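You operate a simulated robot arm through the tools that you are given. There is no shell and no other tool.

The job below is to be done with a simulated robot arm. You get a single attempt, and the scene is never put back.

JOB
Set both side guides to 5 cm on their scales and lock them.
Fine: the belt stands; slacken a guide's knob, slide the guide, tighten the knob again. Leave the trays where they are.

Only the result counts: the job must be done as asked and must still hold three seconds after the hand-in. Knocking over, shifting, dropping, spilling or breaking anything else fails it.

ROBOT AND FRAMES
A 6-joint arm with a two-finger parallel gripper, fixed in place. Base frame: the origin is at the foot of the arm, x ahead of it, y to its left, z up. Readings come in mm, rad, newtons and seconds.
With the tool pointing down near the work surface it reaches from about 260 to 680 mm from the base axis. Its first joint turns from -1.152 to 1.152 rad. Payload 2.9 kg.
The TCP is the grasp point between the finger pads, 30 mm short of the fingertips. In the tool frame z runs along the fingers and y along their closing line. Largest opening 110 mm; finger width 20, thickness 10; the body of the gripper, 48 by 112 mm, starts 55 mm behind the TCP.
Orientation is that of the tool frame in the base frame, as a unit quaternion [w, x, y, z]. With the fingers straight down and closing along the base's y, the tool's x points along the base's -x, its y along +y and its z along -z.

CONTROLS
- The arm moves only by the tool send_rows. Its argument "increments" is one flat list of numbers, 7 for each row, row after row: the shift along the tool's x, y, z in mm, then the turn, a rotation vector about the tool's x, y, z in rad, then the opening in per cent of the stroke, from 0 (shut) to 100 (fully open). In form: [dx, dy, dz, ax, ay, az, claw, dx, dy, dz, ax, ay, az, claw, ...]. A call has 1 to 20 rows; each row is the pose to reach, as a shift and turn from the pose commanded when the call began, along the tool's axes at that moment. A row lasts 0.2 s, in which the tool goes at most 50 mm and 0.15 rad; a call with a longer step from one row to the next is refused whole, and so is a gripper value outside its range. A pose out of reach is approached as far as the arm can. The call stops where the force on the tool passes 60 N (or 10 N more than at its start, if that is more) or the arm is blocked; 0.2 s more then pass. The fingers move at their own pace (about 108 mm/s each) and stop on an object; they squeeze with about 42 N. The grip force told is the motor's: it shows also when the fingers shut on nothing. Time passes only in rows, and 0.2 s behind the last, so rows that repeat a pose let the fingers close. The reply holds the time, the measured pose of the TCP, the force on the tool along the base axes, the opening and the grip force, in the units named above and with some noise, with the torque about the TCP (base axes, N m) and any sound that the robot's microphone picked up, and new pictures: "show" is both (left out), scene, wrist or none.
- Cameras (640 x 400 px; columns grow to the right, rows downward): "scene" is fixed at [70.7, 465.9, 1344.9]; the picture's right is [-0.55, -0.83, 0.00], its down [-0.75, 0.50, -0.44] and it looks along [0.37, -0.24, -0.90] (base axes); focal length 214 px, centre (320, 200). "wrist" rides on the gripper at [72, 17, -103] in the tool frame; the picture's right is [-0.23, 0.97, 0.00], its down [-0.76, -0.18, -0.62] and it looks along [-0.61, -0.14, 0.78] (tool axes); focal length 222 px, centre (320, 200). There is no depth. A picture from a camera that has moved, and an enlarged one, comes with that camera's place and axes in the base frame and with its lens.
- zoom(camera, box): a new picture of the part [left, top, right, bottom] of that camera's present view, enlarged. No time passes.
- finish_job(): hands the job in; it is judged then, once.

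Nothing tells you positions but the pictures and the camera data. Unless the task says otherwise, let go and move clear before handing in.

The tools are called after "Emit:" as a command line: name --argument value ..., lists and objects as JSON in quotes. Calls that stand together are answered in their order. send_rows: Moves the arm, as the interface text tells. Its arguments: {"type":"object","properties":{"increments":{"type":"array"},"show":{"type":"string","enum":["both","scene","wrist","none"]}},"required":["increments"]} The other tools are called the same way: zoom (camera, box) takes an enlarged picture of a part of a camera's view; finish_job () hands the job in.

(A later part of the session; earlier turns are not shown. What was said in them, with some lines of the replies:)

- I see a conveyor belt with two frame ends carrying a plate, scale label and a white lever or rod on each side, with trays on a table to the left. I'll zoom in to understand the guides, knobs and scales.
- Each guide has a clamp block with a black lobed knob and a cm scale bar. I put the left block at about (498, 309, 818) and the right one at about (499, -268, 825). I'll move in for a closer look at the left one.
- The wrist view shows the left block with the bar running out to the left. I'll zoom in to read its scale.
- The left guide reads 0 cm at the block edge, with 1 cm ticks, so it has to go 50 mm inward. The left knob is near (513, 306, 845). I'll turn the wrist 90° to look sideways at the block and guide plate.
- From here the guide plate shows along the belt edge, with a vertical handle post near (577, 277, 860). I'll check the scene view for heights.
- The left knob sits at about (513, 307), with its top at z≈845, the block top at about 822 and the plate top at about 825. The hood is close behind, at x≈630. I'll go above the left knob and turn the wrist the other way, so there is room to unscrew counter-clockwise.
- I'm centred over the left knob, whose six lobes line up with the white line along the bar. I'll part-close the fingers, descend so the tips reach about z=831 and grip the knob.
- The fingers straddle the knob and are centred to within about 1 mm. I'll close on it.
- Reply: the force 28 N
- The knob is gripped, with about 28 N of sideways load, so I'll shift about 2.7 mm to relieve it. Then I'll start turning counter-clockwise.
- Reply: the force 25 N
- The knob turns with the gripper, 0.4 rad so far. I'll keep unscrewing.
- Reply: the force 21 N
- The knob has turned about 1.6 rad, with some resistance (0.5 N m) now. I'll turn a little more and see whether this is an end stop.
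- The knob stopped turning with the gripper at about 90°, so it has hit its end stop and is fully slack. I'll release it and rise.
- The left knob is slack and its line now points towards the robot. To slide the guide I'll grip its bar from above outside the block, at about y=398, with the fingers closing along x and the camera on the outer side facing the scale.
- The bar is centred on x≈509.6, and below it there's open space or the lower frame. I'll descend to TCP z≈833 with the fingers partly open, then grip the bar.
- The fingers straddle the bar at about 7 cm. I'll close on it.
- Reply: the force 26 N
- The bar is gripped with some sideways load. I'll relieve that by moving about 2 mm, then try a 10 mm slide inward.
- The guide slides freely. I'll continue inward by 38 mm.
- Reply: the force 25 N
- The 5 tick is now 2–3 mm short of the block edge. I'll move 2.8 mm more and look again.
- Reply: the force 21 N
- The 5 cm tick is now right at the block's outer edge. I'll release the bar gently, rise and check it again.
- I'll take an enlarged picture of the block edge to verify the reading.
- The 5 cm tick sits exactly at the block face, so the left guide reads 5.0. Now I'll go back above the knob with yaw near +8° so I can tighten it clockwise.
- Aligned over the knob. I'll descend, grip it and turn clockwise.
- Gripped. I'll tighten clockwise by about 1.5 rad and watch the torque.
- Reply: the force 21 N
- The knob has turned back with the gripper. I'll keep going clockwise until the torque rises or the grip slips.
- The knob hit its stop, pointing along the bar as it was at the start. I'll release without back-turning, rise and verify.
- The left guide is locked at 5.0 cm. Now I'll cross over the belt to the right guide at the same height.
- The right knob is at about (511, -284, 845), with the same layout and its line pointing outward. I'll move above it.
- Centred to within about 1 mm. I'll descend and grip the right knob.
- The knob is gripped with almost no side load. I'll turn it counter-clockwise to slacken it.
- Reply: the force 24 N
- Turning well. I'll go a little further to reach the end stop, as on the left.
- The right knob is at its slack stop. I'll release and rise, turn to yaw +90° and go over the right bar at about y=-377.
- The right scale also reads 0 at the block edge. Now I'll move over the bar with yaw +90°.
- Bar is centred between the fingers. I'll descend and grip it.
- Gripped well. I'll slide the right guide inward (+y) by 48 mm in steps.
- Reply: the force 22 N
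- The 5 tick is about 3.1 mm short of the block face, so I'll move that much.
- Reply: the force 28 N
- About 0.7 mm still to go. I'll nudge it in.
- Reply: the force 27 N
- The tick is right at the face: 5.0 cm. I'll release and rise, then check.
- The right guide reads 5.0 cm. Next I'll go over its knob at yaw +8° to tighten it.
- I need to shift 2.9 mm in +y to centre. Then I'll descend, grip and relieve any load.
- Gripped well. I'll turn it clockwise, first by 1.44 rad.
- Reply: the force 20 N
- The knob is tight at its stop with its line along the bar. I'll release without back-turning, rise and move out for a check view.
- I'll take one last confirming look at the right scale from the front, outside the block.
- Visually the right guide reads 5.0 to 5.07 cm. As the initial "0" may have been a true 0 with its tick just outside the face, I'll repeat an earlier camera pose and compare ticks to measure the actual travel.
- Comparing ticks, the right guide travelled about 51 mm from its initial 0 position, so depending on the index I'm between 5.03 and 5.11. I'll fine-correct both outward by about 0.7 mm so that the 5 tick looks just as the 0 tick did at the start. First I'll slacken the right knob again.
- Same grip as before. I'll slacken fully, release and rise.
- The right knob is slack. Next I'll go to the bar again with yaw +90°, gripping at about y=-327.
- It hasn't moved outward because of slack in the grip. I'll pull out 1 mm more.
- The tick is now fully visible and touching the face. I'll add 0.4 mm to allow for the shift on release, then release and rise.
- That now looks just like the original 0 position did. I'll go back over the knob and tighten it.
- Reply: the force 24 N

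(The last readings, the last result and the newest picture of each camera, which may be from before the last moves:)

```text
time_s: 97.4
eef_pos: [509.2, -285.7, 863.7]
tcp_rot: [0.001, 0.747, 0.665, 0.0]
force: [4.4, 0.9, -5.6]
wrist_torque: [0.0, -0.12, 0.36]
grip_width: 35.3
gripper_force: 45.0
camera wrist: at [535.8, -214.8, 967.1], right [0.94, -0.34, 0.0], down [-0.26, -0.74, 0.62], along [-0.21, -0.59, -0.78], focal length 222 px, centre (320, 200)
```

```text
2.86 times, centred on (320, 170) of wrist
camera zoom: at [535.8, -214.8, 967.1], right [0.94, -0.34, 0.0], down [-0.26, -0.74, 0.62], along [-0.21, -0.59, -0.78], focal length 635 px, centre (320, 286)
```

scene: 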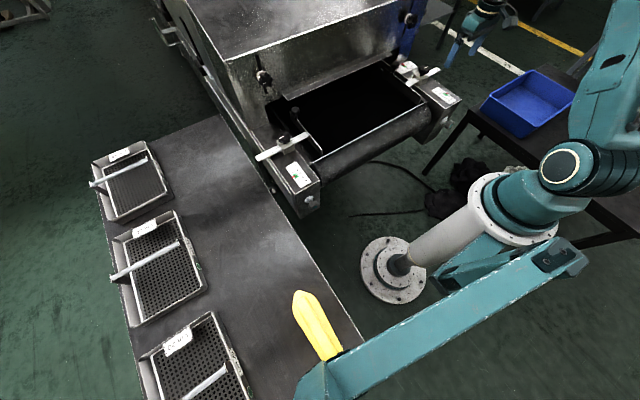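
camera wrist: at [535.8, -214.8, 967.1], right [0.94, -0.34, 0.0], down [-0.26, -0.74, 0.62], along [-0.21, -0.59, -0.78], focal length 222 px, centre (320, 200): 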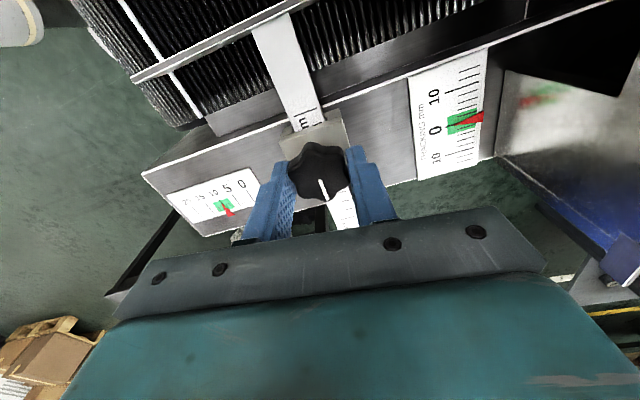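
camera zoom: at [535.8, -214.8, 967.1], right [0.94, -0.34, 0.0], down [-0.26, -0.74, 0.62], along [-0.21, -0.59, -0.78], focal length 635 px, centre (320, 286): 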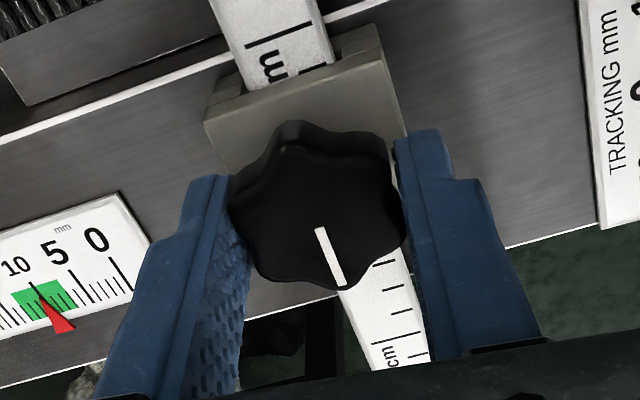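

Tight again. I'll release, rise and take the front check view of the right scale.

Emit:
send_rows --increments '[0, 0, 0, 0, 0, 0, 45, 0, 0, 0, 0, 0, 0, 50, 0, 0, -10, 0, 0, 0, 55, 0, 0, -25, 0, 0, 0, 55, 0, 0, -45, 0, 0, 0, 60, 0, 0, -65, 0, 0, 0, 100, 0, 0, -90, 0, 0, 0, 100]' --show "none"

Emit:
send_rows --increments '[-5, -6.5, 0, 0, 0, -0.14, 100, -9, -13, 0, 0, 0, -0.28, 100, -14, -19, 0, 0, 0, -0.42, 100, -18, -25, 0, 0, 0, -0.56, 100, -23, -31, 0, 0, 0, -0.7, 100, -27, -38, 0, 0, 0, -0.84, 100, -32, -44, 0, 0, 0, -0.98, 100, -37, -50, 0, 0, 0, -1.12, 100, -41, -57, 0, 0, 0, -1.26, 100, -43, -63, 8, 0, 0, -1.4, 100, -44, -69, 16, 0, 0, -1.54, 100, -45, -75, 20, 0, 0, -1.68, 100, -45, -75, 20, 0, 0, -1.68, 100]' --show "wrist"

Emit:
zoom --camera "wrist" --box '[240, 120, 400, 240]'

Emit:
zoom --camera "wrist" --box '[320, 155, 370, 195]'

```text
time_s: 99.0
eef_pos: [509.6, -282.9, 951.3]
tcp_rot: [-0.001, 0.745, 0.668, 0.0]
force: [0.0, 0.1, -0.2]
wrist_torque: [-0.01, -0.02, 0.0]
grip_width: 109.8
gripper_force: 0.0
```

```text
time_s: 101.8
eef_pos: [430.3, -321.7, 931.4]
tcp_rot: [0.0, 0.0, 1.0, -0.001]
force: [-0.1, -0.5, -1.0]
wrist_torque: [-0.04, -0.02, -0.02]
grip_width: 110.1
gripper_force: 0.0
camera wrist: at [358.5, -303.7, 1035.8], right [0.23, 0.97, 0.0], down [0.76, -0.18, 0.62], along [0.61, -0.14, -0.78], focal length 222 px, centre (320, 200)
```

wrist: 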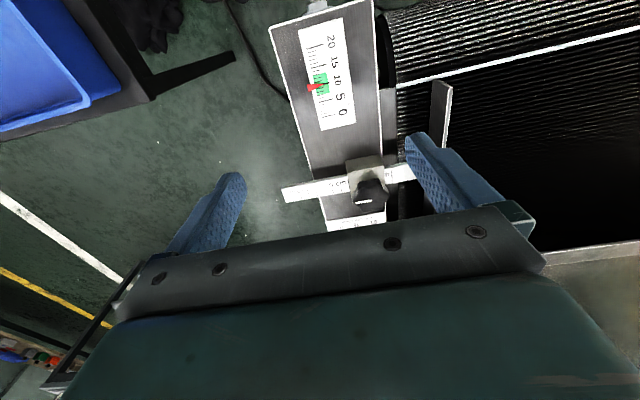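

```text
3.33 times, centred on (320, 180) of wrist
camera zoom: at [358.5, -303.7, 1035.8], right [0.23, 0.97, 0.0], down [0.76, -0.18, 0.62], along [0.61, -0.14, -0.78], focal length 740 px, centre (320, 267)
```

zoom: 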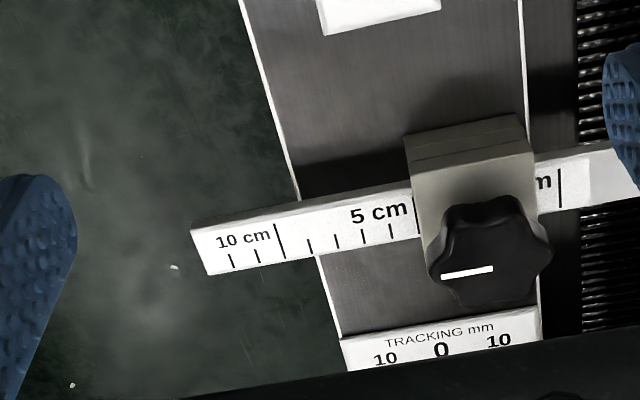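

```text
10.00 times, centred on (345, 175) of wrist
camera zoom: at [358.5, -303.7, 1035.8], right [0.23, 0.97, 0.0], down [0.76, -0.18, 0.62], along [0.61, -0.14, -0.78], focal length 2221 px, centre (70, 450)
```

zoom: 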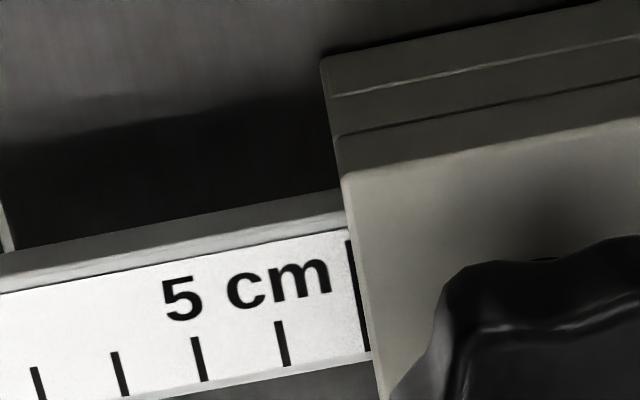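

The right 5 tick is visible just at the face, the same as the original 0. Now I'll cross to the left and repeat the very first close-up pose there for comparison.

Emit:
send_rows --increments '[0, 40, 0, 0, 0, 0, 100, 0, 88, -10, 0, 0, 0, 100, 0, 136, -20, 0, 0, 0, 100, 2, 184, -20, 0, 0, 0, 100, 4, 232, -20, 0, 0, 0, 100, 6, 280, -20, 0, 0, 0, 100, 8, 328, -20, 0, 0, 0, 100, 10, 376, -20, 0, 0, 0, 100, 12, 424, -20, 0, 0, 0, 100, 12.7, 472, -20, 0, 0, 0, 100, 12.7, 520, -10, 0, 0, 0, 100, 12.7, 568, 0, 0, 0, 0, 100, 12.7, 612, 6.8, 0, 0, 0, 100, 12.7, 648.7, 6.8, 0, 0, 0, 100, 12.7, 648.7, 6.8, 0, 0, 0, 100]' --show "wrist"

Emit:
zoom --camera "wrist" --box '[270, 150, 430, 240]'

Emit:
zoom --camera "wrist" --box '[320, 175, 370, 215]'

```text
time_s: 105.0
eef_pos: [416.7, 325.8, 924.9]
tcp_rot: [0.0, 0.001, 1.0, 0.001]
force: [0.2, -0.4, 0.4]
wrist_torque: [0.01, 0.01, 0.01]
grip_width: 110.3
gripper_force: 0.1
camera wrist: at [345.7, 344.3, 1029.1], right [0.23, 0.97, 0.0], down [0.76, -0.18, 0.62], along [0.61, -0.14, -0.78], focal length 222 px, centre (320, 200)
```

wrist: 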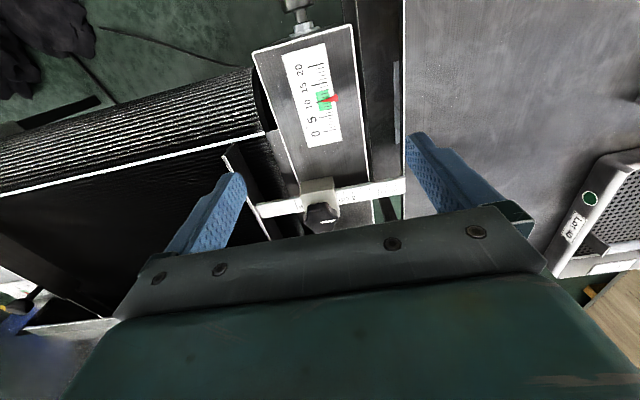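

```text
4.00 times, centred on (350, 195) of wrist
camera zoom: at [345.7, 344.3, 1029.1], right [0.23, 0.97, 0.0], down [0.76, -0.18, 0.62], along [0.61, -0.14, -0.78], focal length 888 px, centre (200, 220)
```

zoom: 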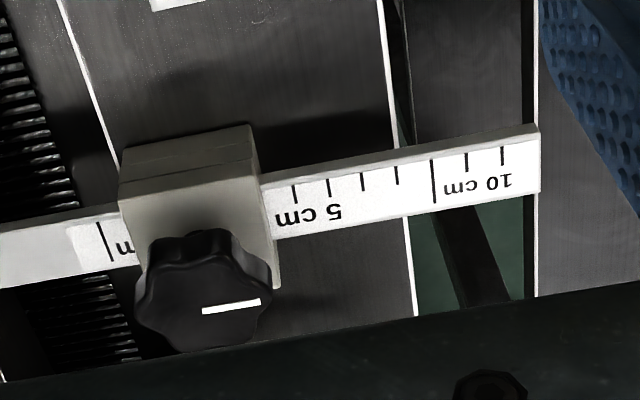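

```text
10.00 times, centred on (345, 195) of wrist
camera zoom: at [345.7, 344.3, 1029.1], right [0.23, 0.97, 0.0], down [0.76, -0.18, 0.62], along [0.61, -0.14, -0.78], focal length 2221 px, centre (70, 250)
```

zoom: 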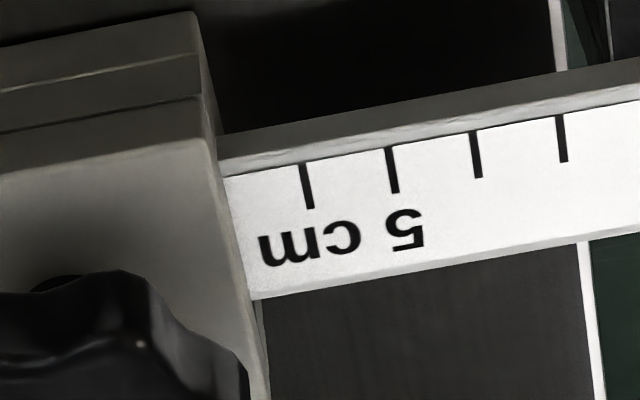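

Measured the same way, the left guide travelled about 51 mm and its 5 tick is now just hidden. I'll fine-correct the left by about 0.9 mm too, starting by going above its knob.

Emit:
send_rows --increments '[-9, -2, 0, 0, 0, 0.143, 80, -18, -4, 0, 0, 0, 0.286, 60, -28, -6, 0, 0, 0, 0.429, 60, -37, -8, 0, 0, 0, 0.572, 60, -46, -10, 0, 0, 0, 0.715, 60, -56, -12, 0, 0, 0, 0.858, 60, -65, -14, 0, 0, 0, 1.0, 60, -74, -16, 0, 0, 0, 1.143, 60, -84, -18, 8, 0, 0, 1.287, 60, -93, -20, 17, 0, 0, 1.43, 60, -93, -20, 17, 0, 0, 1.43, 60]' --show "wrist"

Emit:
zoom --camera "wrist" --box '[220, 100, 420, 240]'

```text
time_s: 107.4
eef_pos: [510.6, 307.3, 907.8]
tcp_rot: [0.0, 0.656, 0.755, 0.0]
force: [-1.0, 0.5, 0.0]
wrist_torque: [-0.02, -0.02, -0.01]
grip_width: 66.0
gripper_force: 0.1
camera wrist: at [518.7, 382.5, 1011.4], right [1.0, -0.09, 0.0], down [-0.07, -0.78, 0.62], along [-0.06, -0.62, -0.78], focal length 222 px, centre (320, 200)
```

wrist: 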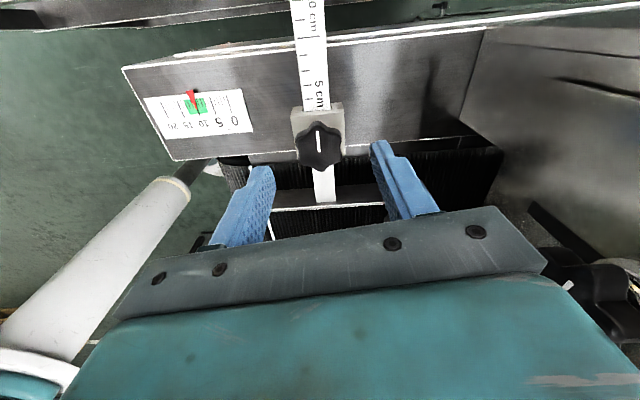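

```text
2.86 times, centred on (320, 170) of wrist
camera zoom: at [518.7, 382.5, 1011.4], right [1.0, -0.09, 0.0], down [-0.07, -0.78, 0.62], along [-0.06, -0.62, -0.78], focal length 635 px, centre (320, 286)
```

zoom: 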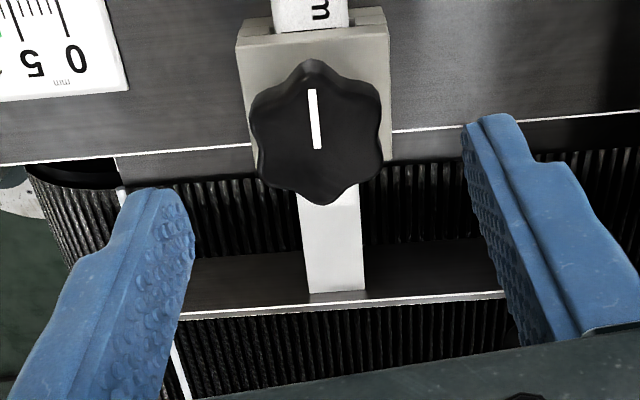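

Emit:
send_rows --increments '[-1.5, -0.8, 12, 0, 0, 0, 60, -1.5, -0.8, 24, 0, 0, 0, 60, -1.5, -0.8, 36, 0, 0, 0, 55, -1.5, -0.8, 43, 0, 0, 0, 55, -1.5, -0.8, 46.5, 0, 0, 0, 50, -1.5, -0.8, 46.5, 0, 0, 0, 30, -1.5, -0.8, 46.5, 0, 0, 0, 0, -1.5, -0.8, 46.5, 0, 0, 0, 0, -1.5, -0.8, 46.5, 0, 0, 0, 0]' --show "wrist"

Emit:
zoom --camera "wrist" --box '[220, 100, 420, 240]'

```text
time_s: 109.4
eef_pos: [510.5, 305.0, 861.4]
tcp_rot: [-0.001, 0.656, 0.755, -0.001]
force: [-11.3, -4.0, 3.1]
wrist_torque: [-0.17, 0.38, 0.04]
grip_width: 35.3
gripper_force: 45.0
camera wrist: at [517.9, 380.4, 964.9], right [1.0, -0.09, 0.0], down [-0.07, -0.78, 0.62], along [-0.06, -0.62, -0.78], focal length 222 px, centre (320, 200)
```

wrist: 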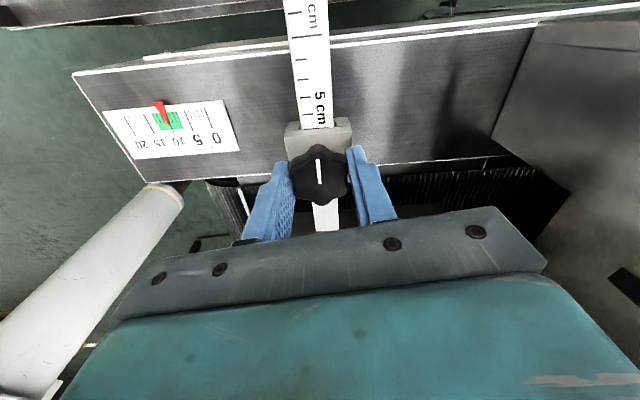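

```text
2.86 times, centred on (320, 170) of wrist
camera zoom: at [517.9, 380.4, 964.9], right [1.0, -0.09, 0.0], down [-0.07, -0.78, 0.62], along [-0.06, -0.62, -0.78], focal length 635 px, centre (320, 286)
```

zoom: 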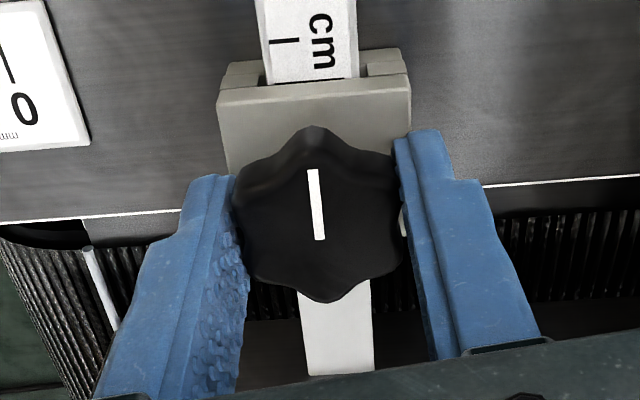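

The left knob is gripped. I'll slacken it to the stop, release and rise.

Emit:
send_rows --increments '[0, -0.9, 0, 0, 0, -0.12, 0, 0, -0.9, 0, 0, 0, -0.24, 0, 0, -0.9, 0, 0, 0, -0.36, 0, 0, -0.9, 0, 0, 0, -0.48, 0, 0, -0.9, 0, 0, 0, -0.6, 0, 0, -0.9, 0, 0, 0, -0.72, 0, 0, -0.9, 0, 0, 0, -0.84, 0, 0, -0.9, 0, 0, 0, -0.96, 0, 0, -0.9, 0, 0, 0, -1.08, 0, 0, -0.9, 0, 0, 0, -1.2, 0, 0, -0.9, 0, 0, 0, -1.32, 0, 0, -0.9, 0, 0, 0, -1.44, 0, 0, -0.9, 0, 0, 0, -1.56, 0, 0, -0.9, 0, 0, 0, -1.68, 0]' --show "none"

Emit:
send_rows --increments '[0, 0, 0, 0, 0, 0.05, 0, 0, 0, 0, 0, 0, 0.08, 45, 0, 0, 0, 0, 0, 0.08, 45, 0, 0, -10, 0, 0, 0.08, 45, 0, 0, -25, 0, 0, 0.08, 45, 0, 0, -50, 0, 0, 0.08, 60]' --show "wrist"

```text
time_s: 112.4
eef_pos: [509.9, 304.9, 860.7]
tcp_rot: [0.0, -0.125, 0.992, 0.0]
force: [-0.5, -4.0, -7.2]
wrist_torque: [-0.13, 0.02, -0.69]
grip_width: 35.2
gripper_force: 44.6
```

```text
time_s: 113.8
eef_pos: [509.9, 305.6, 911.0]
tcp_rot: [0.0, -0.084, 0.996, 0.0]
force: [0.2, 0.6, 0.4]
wrist_torque: [0.03, 0.01, -0.01]
grip_width: 65.9
gripper_force: 0.1
camera wrist: at [436.4, 311.1, 1015.6], right [0.06, 1.0, 0.0], down [0.78, -0.05, 0.62], along [0.62, -0.04, -0.78], focal length 222 px, centre (320, 200)
```

wrist: 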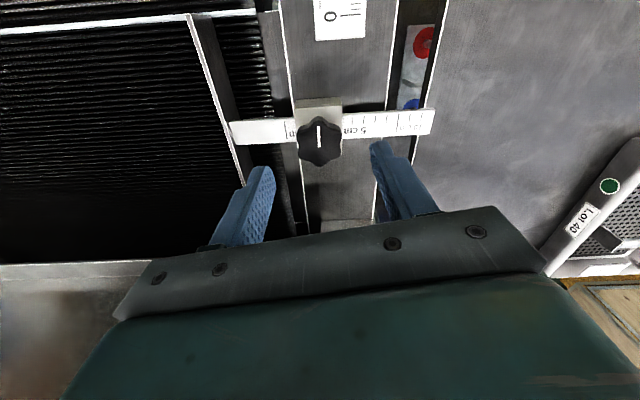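

Emit:
send_rows --increments '[-0.6, 3.4, 0, 0, 0, 0.145, 80, -1.2, 6.9, 0, 0, 0, 0.29, 100, -1.8, 10.4, 0, 0, 0, 0.435, 100, -2.3, 13.8, 0, 0, 0, 0.58, 100, -2.9, 17.2, 0, 0, 0, 0.725, 100, -3.5, 20.7, 0, 0, 0, 0.87, 100, -4.1, 24, 0, 0, 0, 1.015, 100, -4.7, 27.6, 0, 0, 0, 1.16, 100, -5.3, 31, 0, 0, 0, 1.305, 100, -5.9, 34.5, 0, 0, 0, 1.45, 100, -6.4, 38, 0, 0, 0, 1.595, 100, -7, 41.4, 0, 0, 0, 1.739, 100, -7, 41.4, 0, 0, 0, 1.739, 100]' --show "wrist"

Emit:
zoom --camera "wrist" --box '[312, 120, 352, 160]'

```text
time_s: 116.6
eef_pos: [511.3, 346.6, 910.7]
tcp_rot: [0.0, 0.708, 0.706, 0.0]
force: [-0.5, 1.0, 0.5]
wrist_torque: [0.0, 0.0, 0.0]
grip_width: 109.8
gripper_force: 0.1
camera wrist: at [528.4, 420.2, 1015.0], right [0.97, -0.23, 0.0], down [-0.18, -0.76, 0.62], along [-0.14, -0.61, -0.78], focal length 222 px, centre (320, 200)
```

wrist: 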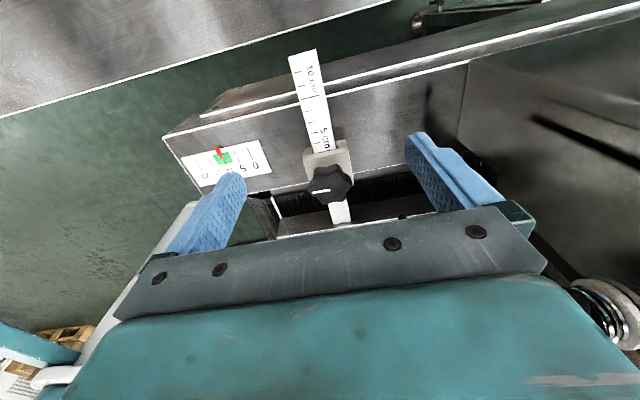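

```text
10.00 times, centred on (332, 140) of wrist
camera zoom: at [528.4, 420.2, 1015.0], right [0.97, -0.23, 0.0], down [-0.18, -0.76, 0.62], along [-0.14, -0.61, -0.78], focal length 2221 px, centre (200, 800)
```

zoom: 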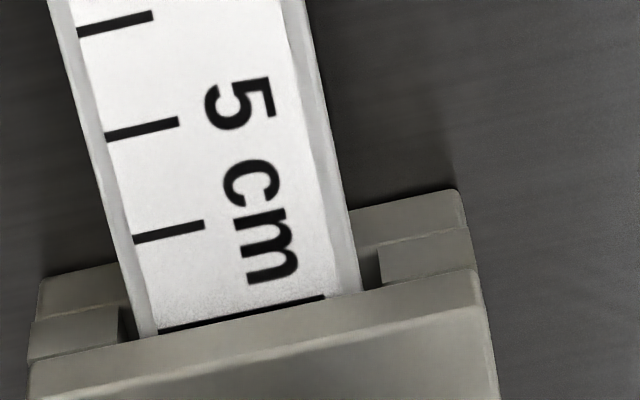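

Emit:
send_rows --increments '[0, -0.5, 12, 0, 0, 0, 50, 0, -0.5, 27, 0, 0, 0, 45, 0, -0.5, 42, 0, 0, 0, 40, 0, -0.5, 57, 0, 0, 0, 40, 0, -0.5, 69, 0, 0, 0, 40, 0, -0.5, 76, 0, 0, 0, 40, 0, -0.5, 76, 0, 0, 0, 20, 0, -0.5, 76, 0, 0, 0, 0, 0, -0.5, 76, 0, 0, 0, 0]' --show "wrist"

Emit:
zoom --camera "wrist" --box '[290, 170, 360, 230]'

```text
time_s: 118.6
eef_pos: [509.8, 344.6, 835.2]
tcp_rot: [0.0, 0.707, 0.707, 0.001]
force: [11.8, 0.2, -5.7]
wrist_torque: [0.69, -0.2, 0.52]
grip_width: 21.7
gripper_force: 44.8
camera wrist: at [527.6, 419.5, 939.7], right [0.97, -0.23, 0.0], down [-0.18, -0.76, 0.62], along [-0.14, -0.61, -0.78], focal length 222 px, centre (320, 200)
```

wrist: 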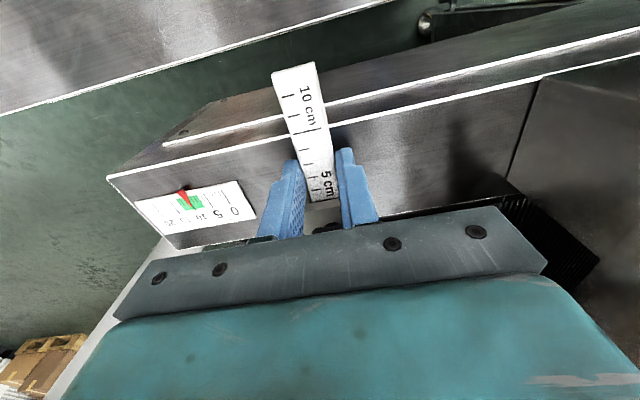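

```text
6.67 times, centred on (325, 200) of wrist
camera zoom: at [527.6, 419.5, 939.7], right [0.97, -0.23, 0.0], down [-0.18, -0.76, 0.62], along [-0.14, -0.61, -0.78], focal length 1481 px, centre (287, 200)
```

zoom: 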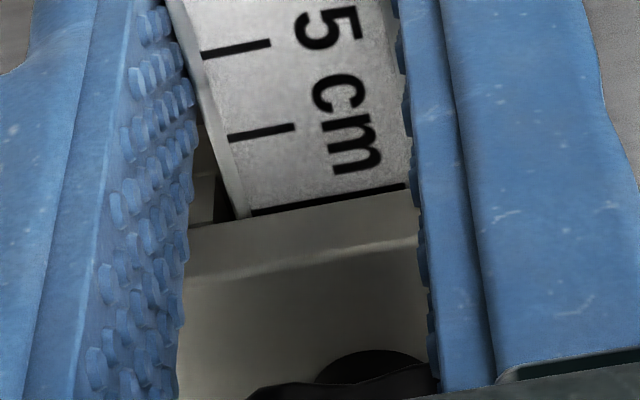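

Emit:
send_rows --increments '[0, 1, 0, 0, 0, 0, 0, 0.8, 1, 0, 0, 0, 0, 0, 1.5, 1, 0, 0, 0, 0, 0, 1.5, 1, 0, 0, 0, 0, 0]' --show "wrist"

Emit:
zoom --camera "wrist" --box '[290, 170, 360, 230]'

```text
time_s: 119.6
eef_pos: [510.0, 347.6, 836.5]
tcp_rot: [0.0, 0.707, 0.707, 0.0]
force: [7.7, -3.6, -1.2]
wrist_torque: [0.02, -0.07, -0.03]
grip_width: 21.9
gripper_force: 44.8
camera wrist: at [528.0, 421.7, 939.6], right [0.97, -0.23, 0.0], down [-0.18, -0.76, 0.62], along [-0.14, -0.61, -0.78], focal length 222 px, centre (320, 200)
```

wrist: 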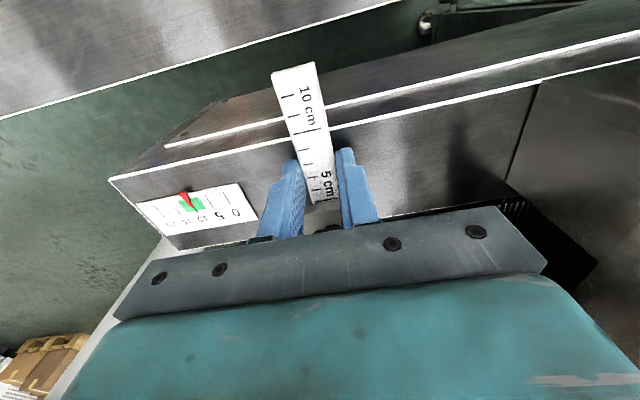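

```text
6.67 times, centred on (325, 200) of wrist
camera zoom: at [528.0, 421.7, 939.6], right [0.97, -0.23, 0.0], down [-0.18, -0.76, 0.62], along [-0.14, -0.61, -0.78], focal length 1481 px, centre (287, 200)
```

zoom: 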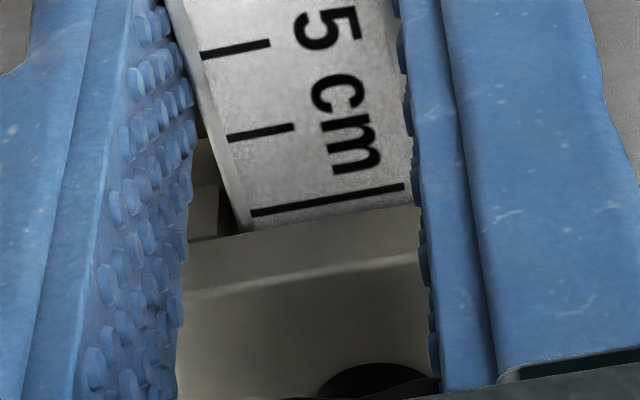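

Slightly too far out, by about 0.8 mm. I'll go back in.

Emit:
send_rows --increments '[-0.8, 0, 0, 0, 0, 0, 0, -0.8, 0, 0, 0, 0, 0, 0]' --show "wrist"

Emit:
zoom --camera "wrist" --box '[290, 170, 360, 230]'

```text
time_s: 120.2
eef_pos: [509.6, 348.2, 835.2]
tcp_rot: [0.0, 0.707, 0.707, 0.001]
force: [7.1, 1.8, -0.4]
wrist_torque: [-1.28, -0.15, -0.14]
grip_width: 21.8
gripper_force: 45.1
camera wrist: at [527.8, 421.6, 939.6], right [0.97, -0.23, 0.0], down [-0.18, -0.76, 0.62], along [-0.14, -0.61, -0.78], focal length 222 px, centre (320, 200)
```

wrist: 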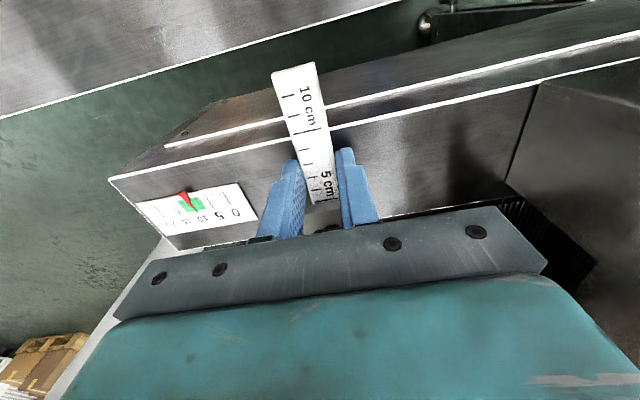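

```text
6.67 times, centred on (325, 200) of wrist
camera zoom: at [527.8, 421.6, 939.6], right [0.97, -0.23, 0.0], down [-0.18, -0.76, 0.62], along [-0.14, -0.61, -0.78], focal length 1481 px, centre (287, 200)
```

zoom: 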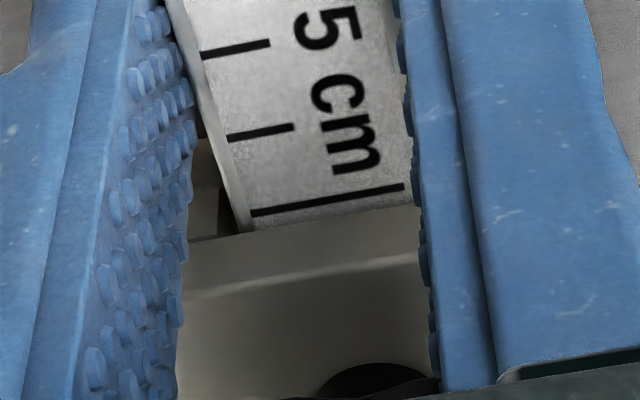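

Emit:
send_rows --increments '[-0.6, 0, 0, 0, 0, 0, 0, -0.6, 0, 0, 0, 0, 0, 0]' --show "wrist"

Emit:
zoom --camera "wrist" --box '[290, 170, 360, 230]'

```text
time_s: 120.8
eef_pos: [509.6, 347.6, 834.8]
tcp_rot: [0.0, 0.707, 0.708, 0.0]
force: [4.3, 3.3, -0.3]
wrist_torque: [-0.61, -0.17, -0.18]
grip_width: 21.9
gripper_force: 44.8
camera wrist: at [527.8, 421.3, 939.7], right [0.97, -0.23, 0.0], down [-0.18, -0.76, 0.62], along [-0.14, -0.61, -0.78], focal length 222 px, centre (320, 200)
```

wrist: 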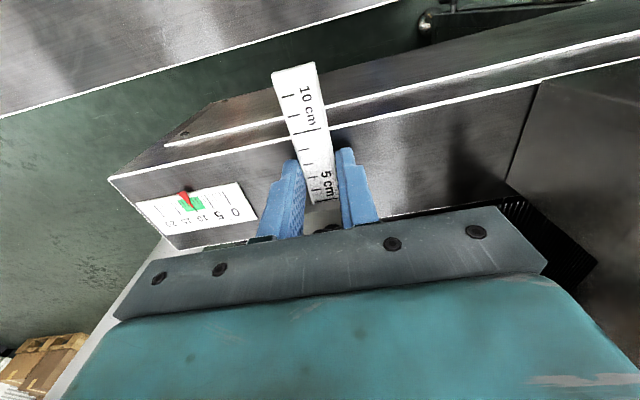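

```text
6.67 times, centred on (325, 200) of wrist
camera zoom: at [527.8, 421.3, 939.7], right [0.97, -0.23, 0.0], down [-0.18, -0.76, 0.62], along [-0.14, -0.61, -0.78], focal length 1481 px, centre (287, 200)
```

zoom: 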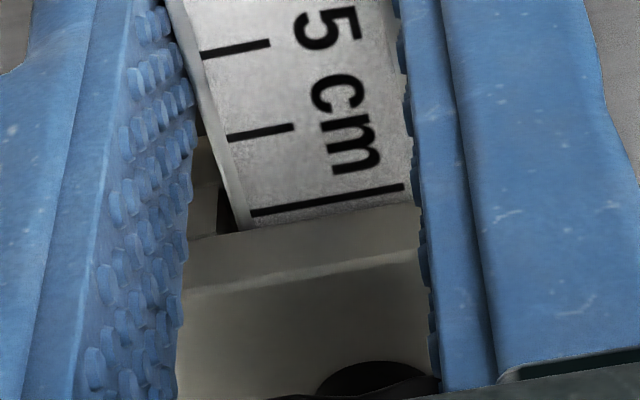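

Emit:
send_rows --increments '[-0.5, 0, 0, 0, 0, 0, 0, -0.5, 0, 0, 0, 0, 0, 0]' --show "none"

Emit:
zoom --camera "wrist" --box '[290, 170, 360, 230]'

```text
time_s: 121.4
eef_pos: [509.2, 347.8, 835.7]
tcp_rot: [0.001, 0.707, 0.707, 0.0]
force: [2.1, 3.3, 3.7]
wrist_torque: [-0.31, 0.01, -0.12]
grip_width: 21.6
gripper_force: 45.2
```

```text
6.67 times, centred on (325, 200) of wrist
camera zoom: at [527.8, 420.7, 939.7], right [0.97, -0.23, 0.0], down [-0.18, -0.76, 0.62], along [-0.14, -0.61, -0.78], focal length 1481 px, centre (287, 200)
```

zoom: 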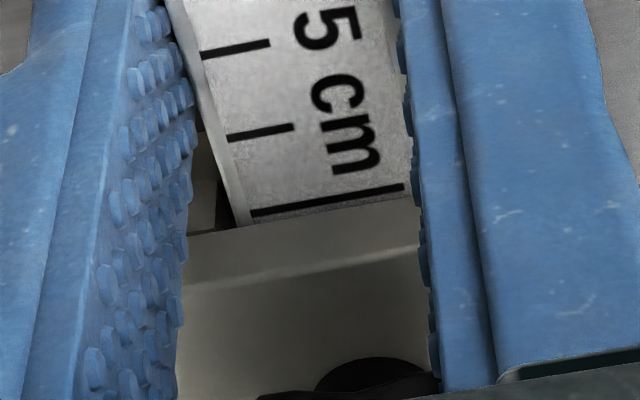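

The tick is now just clear of the face, the same as on the right. I'll release and rise.

Emit:
send_rows --increments '[0, 0, 0, 0, 0, 0, 30, 0, 0, 0, 0, 0, 0, 40, 0, 0, 0, 0, 0, 0, 40, 0, 0, -15, 0, 0, 0, 40, 0, 0, -35, 0, 0, 0, 60, 0, 0, -60, 0, 0, 0, 60, 0, 0, -77, 0, 0, 0, 100]' --show "wrist"

Emit:
zoom --camera "wrist" --box '[312, 120, 352, 160]'

```text
time_s: 123.0
eef_pos: [511.3, 346.2, 912.3]
tcp_rot: [0.0, 0.707, 0.707, 0.0]
force: [0.7, -0.3, -0.1]
wrist_torque: [-0.02, -0.01, 0.02]
grip_width: 110.0
gripper_force: 0.0
camera wrist: at [528.9, 419.6, 1016.5], right [0.97, -0.23, 0.0], down [-0.18, -0.76, 0.62], along [-0.14, -0.61, -0.78], focal length 222 px, centre (320, 200)
```

wrist: 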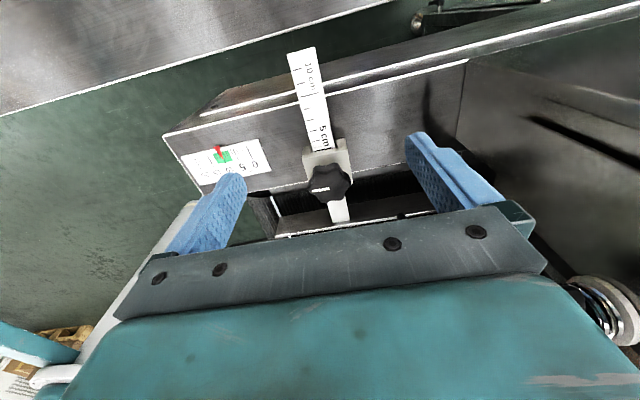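

```text
10.00 times, centred on (332, 140) of wrist
camera zoom: at [528.9, 419.6, 1016.5], right [0.97, -0.23, 0.0], down [-0.18, -0.76, 0.62], along [-0.14, -0.61, -0.78], focal length 2221 px, centre (200, 800)
```

zoom: 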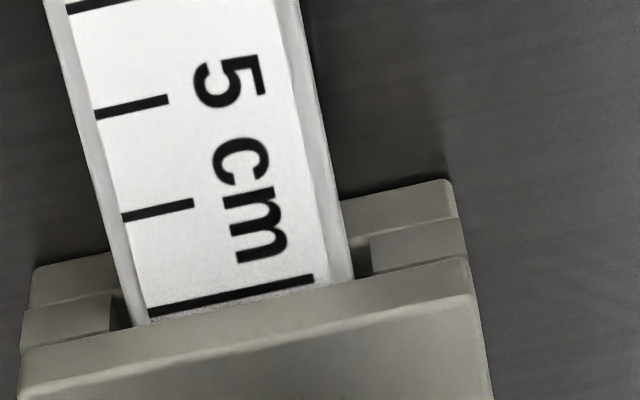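

Matches the right one. I'll go back to the left knob and tighten it.

Emit:
send_rows --increments '[-4, 0, 0, 0, 0, -0.14, 100, -8, 0, 0, 0, 0, -0.285, 100, -12, 0, 0, 0, 0, -0.43, 100, -16, 0, 0, 0, 0, -0.57, 100, -20, 0, 0, 0, 0, -0.71, 100, -24, 0, 0, 0, 0, -0.855, 100, -28, 0, 0, 0, 0, -1.0, 100, -32, 0, 0, 0, 0, -1.14, 100, -35, 0, 0, 0, 0, -1.28, 100, -37, -0.5, 0, 0, 0, -1.42, 80, -39, -1, 3, 0, 0, -1.565, 60, -40.6, -1, 5, 0, 0, -1.71, 60, -40.6, -1, 5, 0, 0, -1.71, 60]' --show "wrist"

Emit:
zoom --camera "wrist" --box '[220, 100, 420, 240]'

```text
time_s: 125.8
eef_pos: [508.8, 305.5, 907.4]
tcp_rot: [0.0, -0.071, 0.997, 0.0]
force: [0.6, -0.7, -0.4]
wrist_torque: [0.02, 0.03, 0.0]
grip_width: 65.9
gripper_force: 0.0
camera wrist: at [436.3, 313.2, 1011.6], right [0.09, 1.0, 0.0], down [0.78, -0.07, 0.62], along [0.62, -0.05, -0.78], focal length 222 px, centre (320, 200)
```

wrist: 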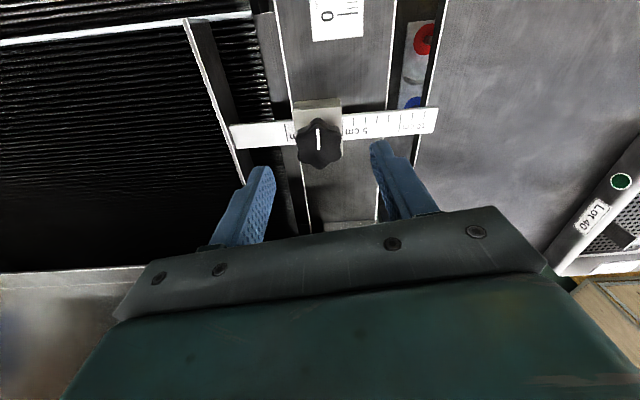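

```text
2.86 times, centred on (320, 170) of wrist
camera zoom: at [436.3, 313.2, 1011.6], right [0.09, 1.0, 0.0], down [0.78, -0.07, 0.62], along [0.62, -0.05, -0.78], focal length 635 px, centre (320, 286)
```

zoom: 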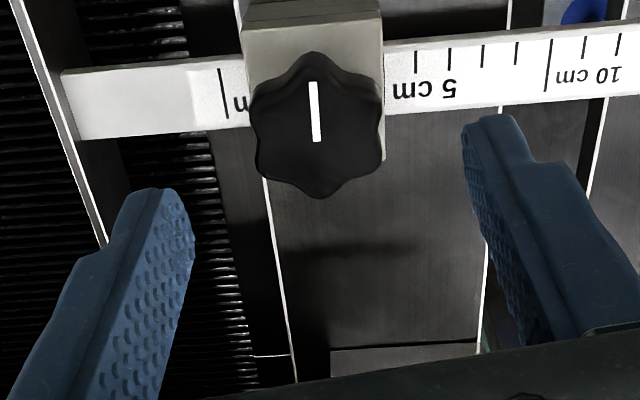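

Emit:
send_rows --increments '[-0.5, 0, 12, 0, 0, 0, 60, -0.5, 0, 24, 0, 0, 0, 60, -0.5, 0, 36, 0, 0, 0, 55, -0.5, 0, 43, 0, 0, 0, 55, -0.5, 0, 46, 0, 0, 0, 50, -0.5, 0, 46, 0, 0, 0, 30, -0.5, 0, 46, 0, 0, 0, 0, -0.5, 0, 46, 0, 0, 0, 0, -0.5, 0, 46, 0, 0, 0, 0]' --show "wrist"

Emit:
send_rows --increments '[0, 0, 0, 0, 0, 0.12, 0, 0, 0, 0, 0, 0, 0.24, 0, 0, 0, 0, 0, 0, 0.36, 0, 0, 0, 0, 0, 0, 0.48, 0, 0, 0, 0, 0, 0, 0.6, 0, 0, 0, 0, 0, 0, 0.72, 0, 0, 0, 0, 0, 0, 0.84, 0, 0, 0, 0, 0, 0, 0.96, 0, 0, 0, 0, 0, 0, 1.08, 0, 0, 0, 0, 0, 0, 1.2, 0, 0, 0, 0, 0, 0, 1.32, 0, 0, 0, 0, 0, 0, 1.44, 0]' --show "none"

Emit:
send_rows --increments '[0, 0, 0, 0, 0, 0.12, 0, 0, 0, 0, 0, 0, 0.24, 0, 0, 0, 0, 0, 0, 0.38, 0]' --show "wrist"

Emit:
zoom --camera "wrist" --box '[220, 100, 420, 240]'

```text
time_s: 127.8
eef_pos: [510.4, 304.6, 860.7]
tcp_rot: [0.0, -0.07, 0.998, -0.001]
force: [1.2, -10.6, 1.8]
wrist_torque: [-0.31, 0.01, -0.01]
grip_width: 35.2
gripper_force: 44.5
camera wrist: at [436.9, 312.9, 965.1], right [0.09, 1.0, 0.0], down [0.78, -0.07, 0.62], along [0.62, -0.06, -0.78], focal length 222 px, centre (320, 200)
```

wrist: 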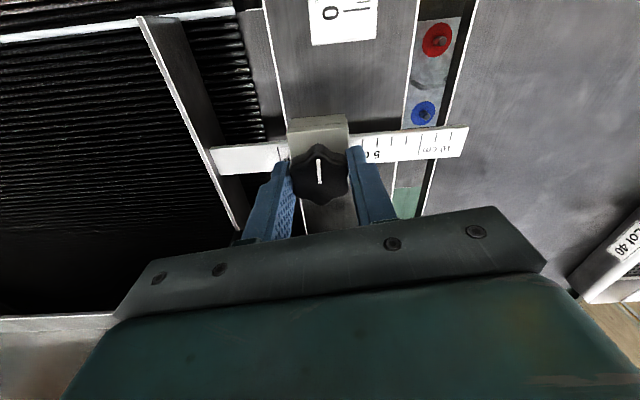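

```text
time_s: 130.4
eef_pos: [509.8, 306.1, 860.6]
tcp_rot: [-0.001, 0.606, 0.795, -0.001]
force: [-1.5, -22.8, -9.2]
wrist_torque: [-0.09, 0.29, -0.02]
grip_width: 35.2
gripper_force: 44.9
```

```text
time_s: 131.2
eef_pos: [509.5, 309.4, 861.8]
tcp_rot: [0.0, 0.744, 0.669, 0.003]
force: [6.3, 2.8, -16.6]
wrist_torque: [0.35, -0.19, 0.35]
grip_width: 35.3
gripper_force: 45.1
camera wrist: at [535.4, 379.9, 966.5], right [0.94, -0.33, 0.0], down [-0.26, -0.74, 0.62], along [-0.2, -0.58, -0.79], focal length 222 px, centre (320, 200)
```

wrist: 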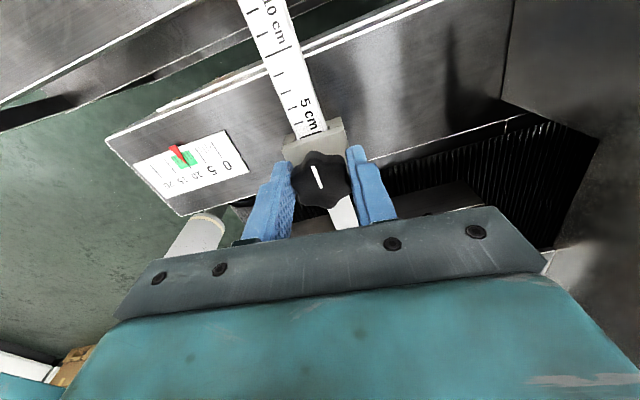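

```text
2.86 times, centred on (320, 170) of wrist
camera zoom: at [535.4, 379.9, 966.5], right [0.94, -0.33, 0.0], down [-0.26, -0.74, 0.62], along [-0.2, -0.58, -0.79], focal length 635 px, centre (320, 286)
```

zoom: 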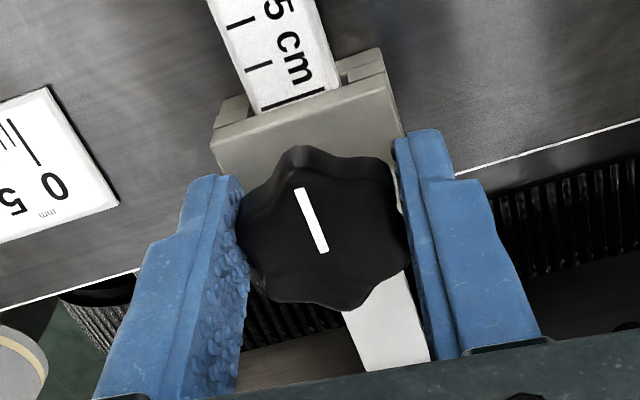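

The left knob is tight at its stop, with the 5 tick at the face. I'll release, rise and back off to the comparison pose for a final check.

Emit:
send_rows --increments '[0, 0, 0, 0, 0, 0, 45, 0, 0, 0, 0, 0, 0, 50, 0, 0, -10, 0, 0, 0, 55, 0, 0, -25, 0, 0, 0, 55, 0, 0, -45, 0, 0, 0, 60, 0, 0, -65, 0, 0, 0, 100, 0, 0, -90, 0, 0, 0, 100]' --show "wrist"

Emit:
send_rows --increments '[1, -7, 0, 0, 0, -0.14, 100, 2, -15, 0, 0, 0, -0.28, 100, 3, -22, 0, 0, 0, -0.42, 100, 4, -30, 0, 0, 0, -0.56, 100, 5, -38, 0, 0, 0, -0.7, 100, 6, -46, 0, 0, 0, -0.84, 100, 7, -54, 0, 0, 0, -0.98, 100, 8, -62, 0, 0, 0, -1.12, 100, 9, -70, 0, 0, 0, -1.26, 100, 10, -78, 8, 0, 0, -1.4, 100, 11, -86, 16, 0, 0, -1.54, 100, 11, -94, 25, 0, 0, -1.678, 100, 11, -94, 25, 0, 0, -1.678, 100]' --show "both"

Emit:
zoom --camera "wrist" --box '[270, 150, 430, 240]'

Emit:
zoom --camera "wrist" --box '[320, 175, 370, 215]'

Emit:
zoom --camera "scene" --box '[385, 50, 465, 120]'

```text
time_s: 132.8
eef_pos: [511.2, 305.3, 953.2]
tcp_rot: [0.0, 0.745, 0.667, 0.0]
force: [-0.6, 0.5, -0.8]
wrist_torque: [0.0, 0.01, 0.0]
grip_width: 110.2
gripper_force: 0.1
camera wrist: at [536.6, 376.0, 1056.5], right [0.94, -0.33, 0.0], down [-0.26, -0.74, 0.62], along [-0.21, -0.59, -0.78], focal length 222 px, centre (320, 200)
```

wrist: 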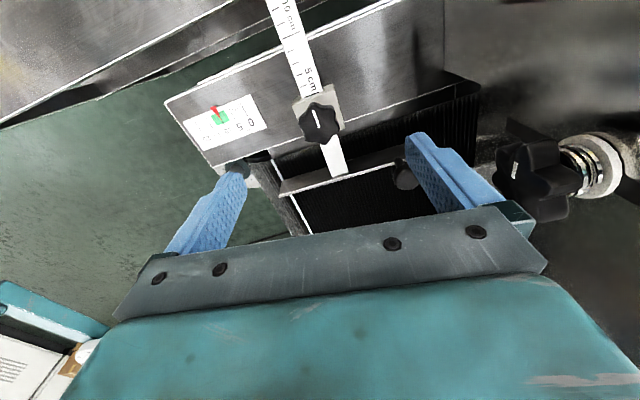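

```text
time_s: 135.6
eef_pos: [417.9, 328.0, 926.4]
tcp_rot: [0.0, 0.001, 1.0, 0.0]
force: [0.7, 0.5, -0.8]
wrist_torque: [0.01, 0.0, -0.04]
grip_width: 110.0
gripper_force: 0.1
camera wrist: at [345.7, 346.0, 1030.4], right [0.23, 0.97, 0.0], down [0.76, -0.18, 0.62], along [0.61, -0.14, -0.78], focal length 222 px, centre (320, 200)
```

scene: 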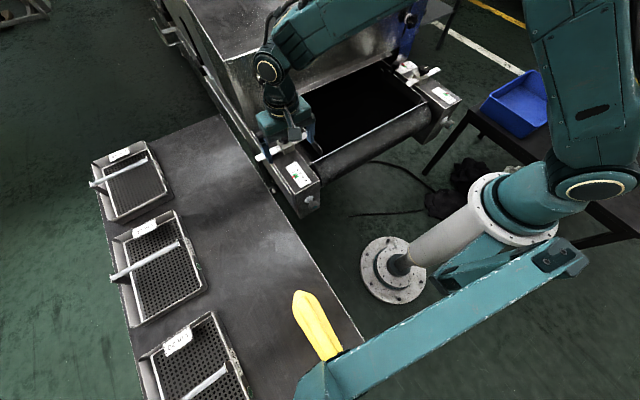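
wrist: 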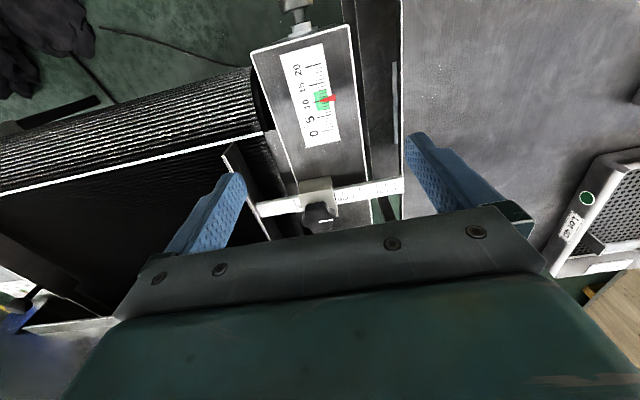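

```text
4.00 times, centred on (350, 195) of wrist
camera zoom: at [345.7, 346.0, 1030.4], right [0.23, 0.97, 0.0], down [0.76, -0.18, 0.62], along [0.61, -0.14, -0.78], focal length 888 px, centre (200, 220)
```

zoom: 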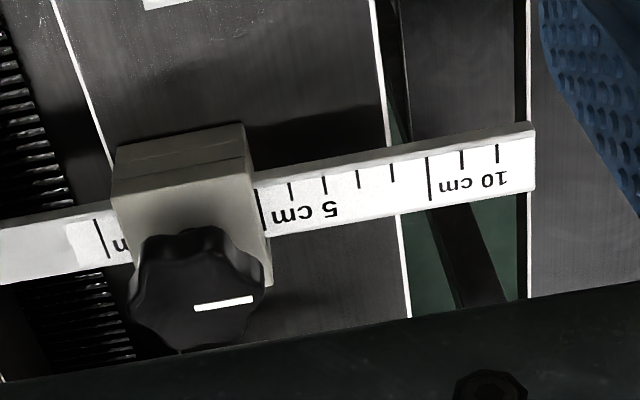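

```text
10.00 times, centred on (345, 195) of wrist
camera zoom: at [345.7, 346.0, 1030.4], right [0.23, 0.97, 0.0], down [0.76, -0.18, 0.62], along [0.61, -0.14, -0.78], focal length 2221 px, centre (70, 250)
```

zoom: 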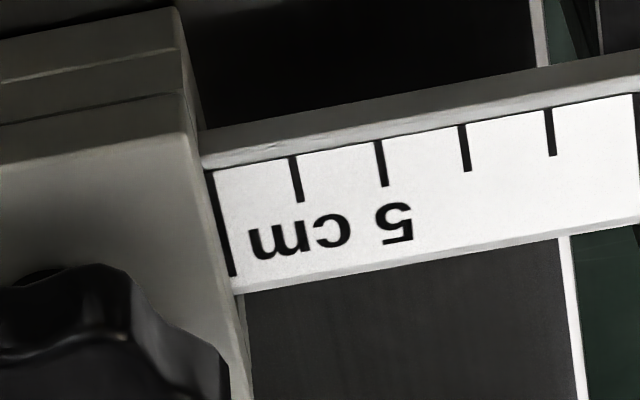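

```text
5.71 times, centred on (425, 85) of scene
camera zoom: at [70.7, 465.9, 1344.9], right [-0.55, -0.83, 0.0], down [-0.75, 0.5, -0.44], along [0.37, -0.24, -0.9], focal length 1226 px, centre (-280, 857)
```

zoom: 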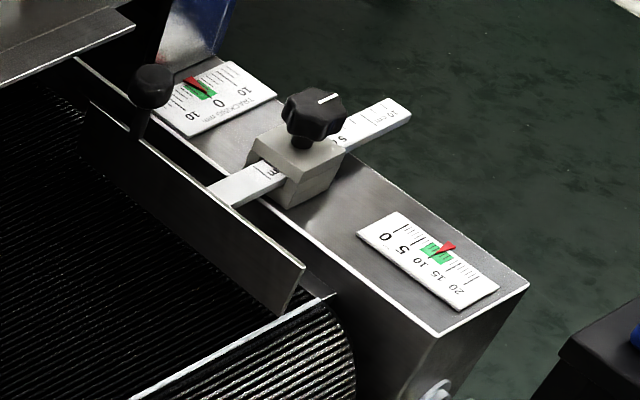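

Both 5 cm ticks now sit at their block faces, exactly as the 0 ticks did at the start, and both knobs are back at their tight stops. I'll move the arm clear.

Emit:
send_rows --increments '[5, -5, -30, 0, 0, 0, 100, 15, -20, -65, 0, 0, 0, 100, 25, -45, -100, 0, 0, 0, 100, 35, -75, -135, 0, 0, 0, 100, 45, -105, -165, 0, 0, 0, 100, 45, -105, -165, 0, 0, 0, 100]' --show "both"

Emit:
zoom --camera "scene" --box '[230, 100, 330, 190]'

```text
time_s: 137.0
eef_pos: [371.3, 223.0, 1092.3]
tcp_rot: [0.0, 0.001, 1.0, 0.0]
force: [0.1, -0.9, 0.2]
wrist_torque: [0.02, 0.0, -0.04]
grip_width: 109.8
gripper_force: 0.1
camera wrist: at [300.7, 240.9, 1196.3], right [0.23, 0.97, 0.0], down [0.76, -0.18, 0.62], along [0.61, -0.14, -0.78], focal length 222 px, centre (320, 200)
```

scene: 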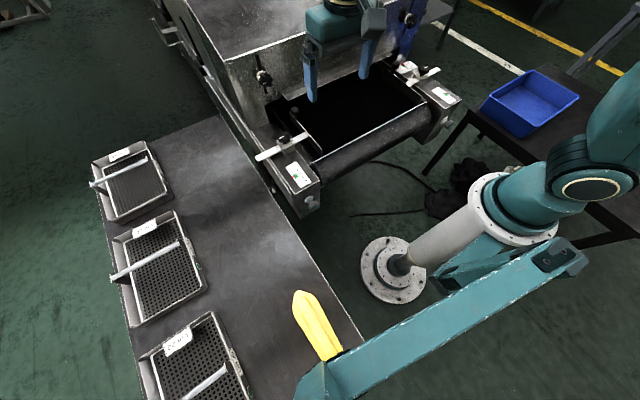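
wrist: 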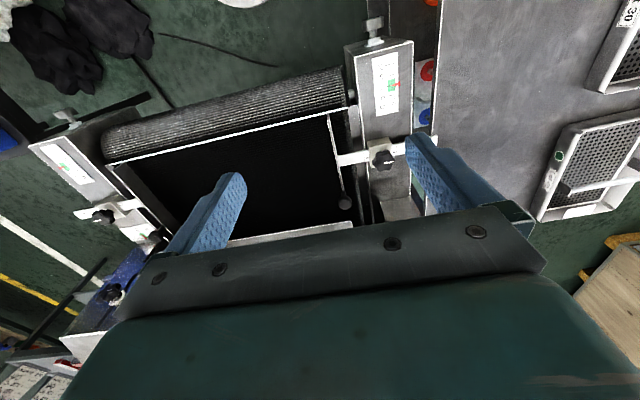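

```text
4.44 times, centred on (280, 145) of scene
camera zoom: at [70.7, 465.9, 1344.9], right [-0.55, -0.83, 0.0], down [-0.75, 0.5, -0.44], along [0.37, -0.24, -0.9], focal length 953 px, centre (498, 444)
```

zoom: 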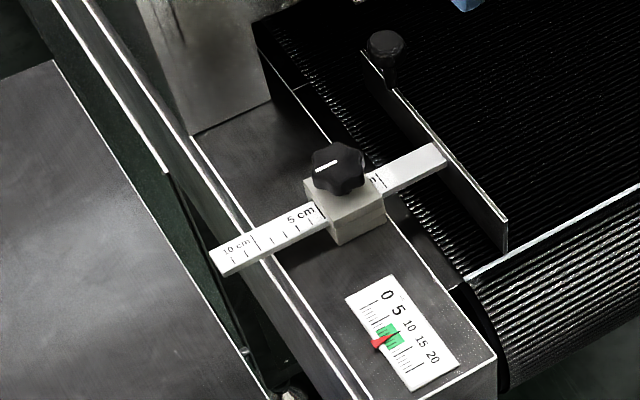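

Both guides read 5 cm with their knobs tight, the trays are undisturbed and the arm is clear. I'm handing the job in.

Emit:
finish_job

```text
The job is handed in.
```

Both side guides are set to 5 cm on their scales and locked. The job is handed in, but I haven't had a verdict back.

- **Setting:** on each guide, the 5 cm mark now sits at the block face, where the 0 mark sat at the start. I first overshot by about 1 mm on both, so I loosened each knob again, corrected the guide and retightened it. By eye both guides are within about half a millimetre of 5 cm.
- **Locking:** each knob is turned clockwise to its stop, with its white line back along the bar as it was at the start.
- **Everything else:** the trays were left alone. I didn't touch the belt, the other scales or the hood. The gripper is open and the arm is clear of the guides.
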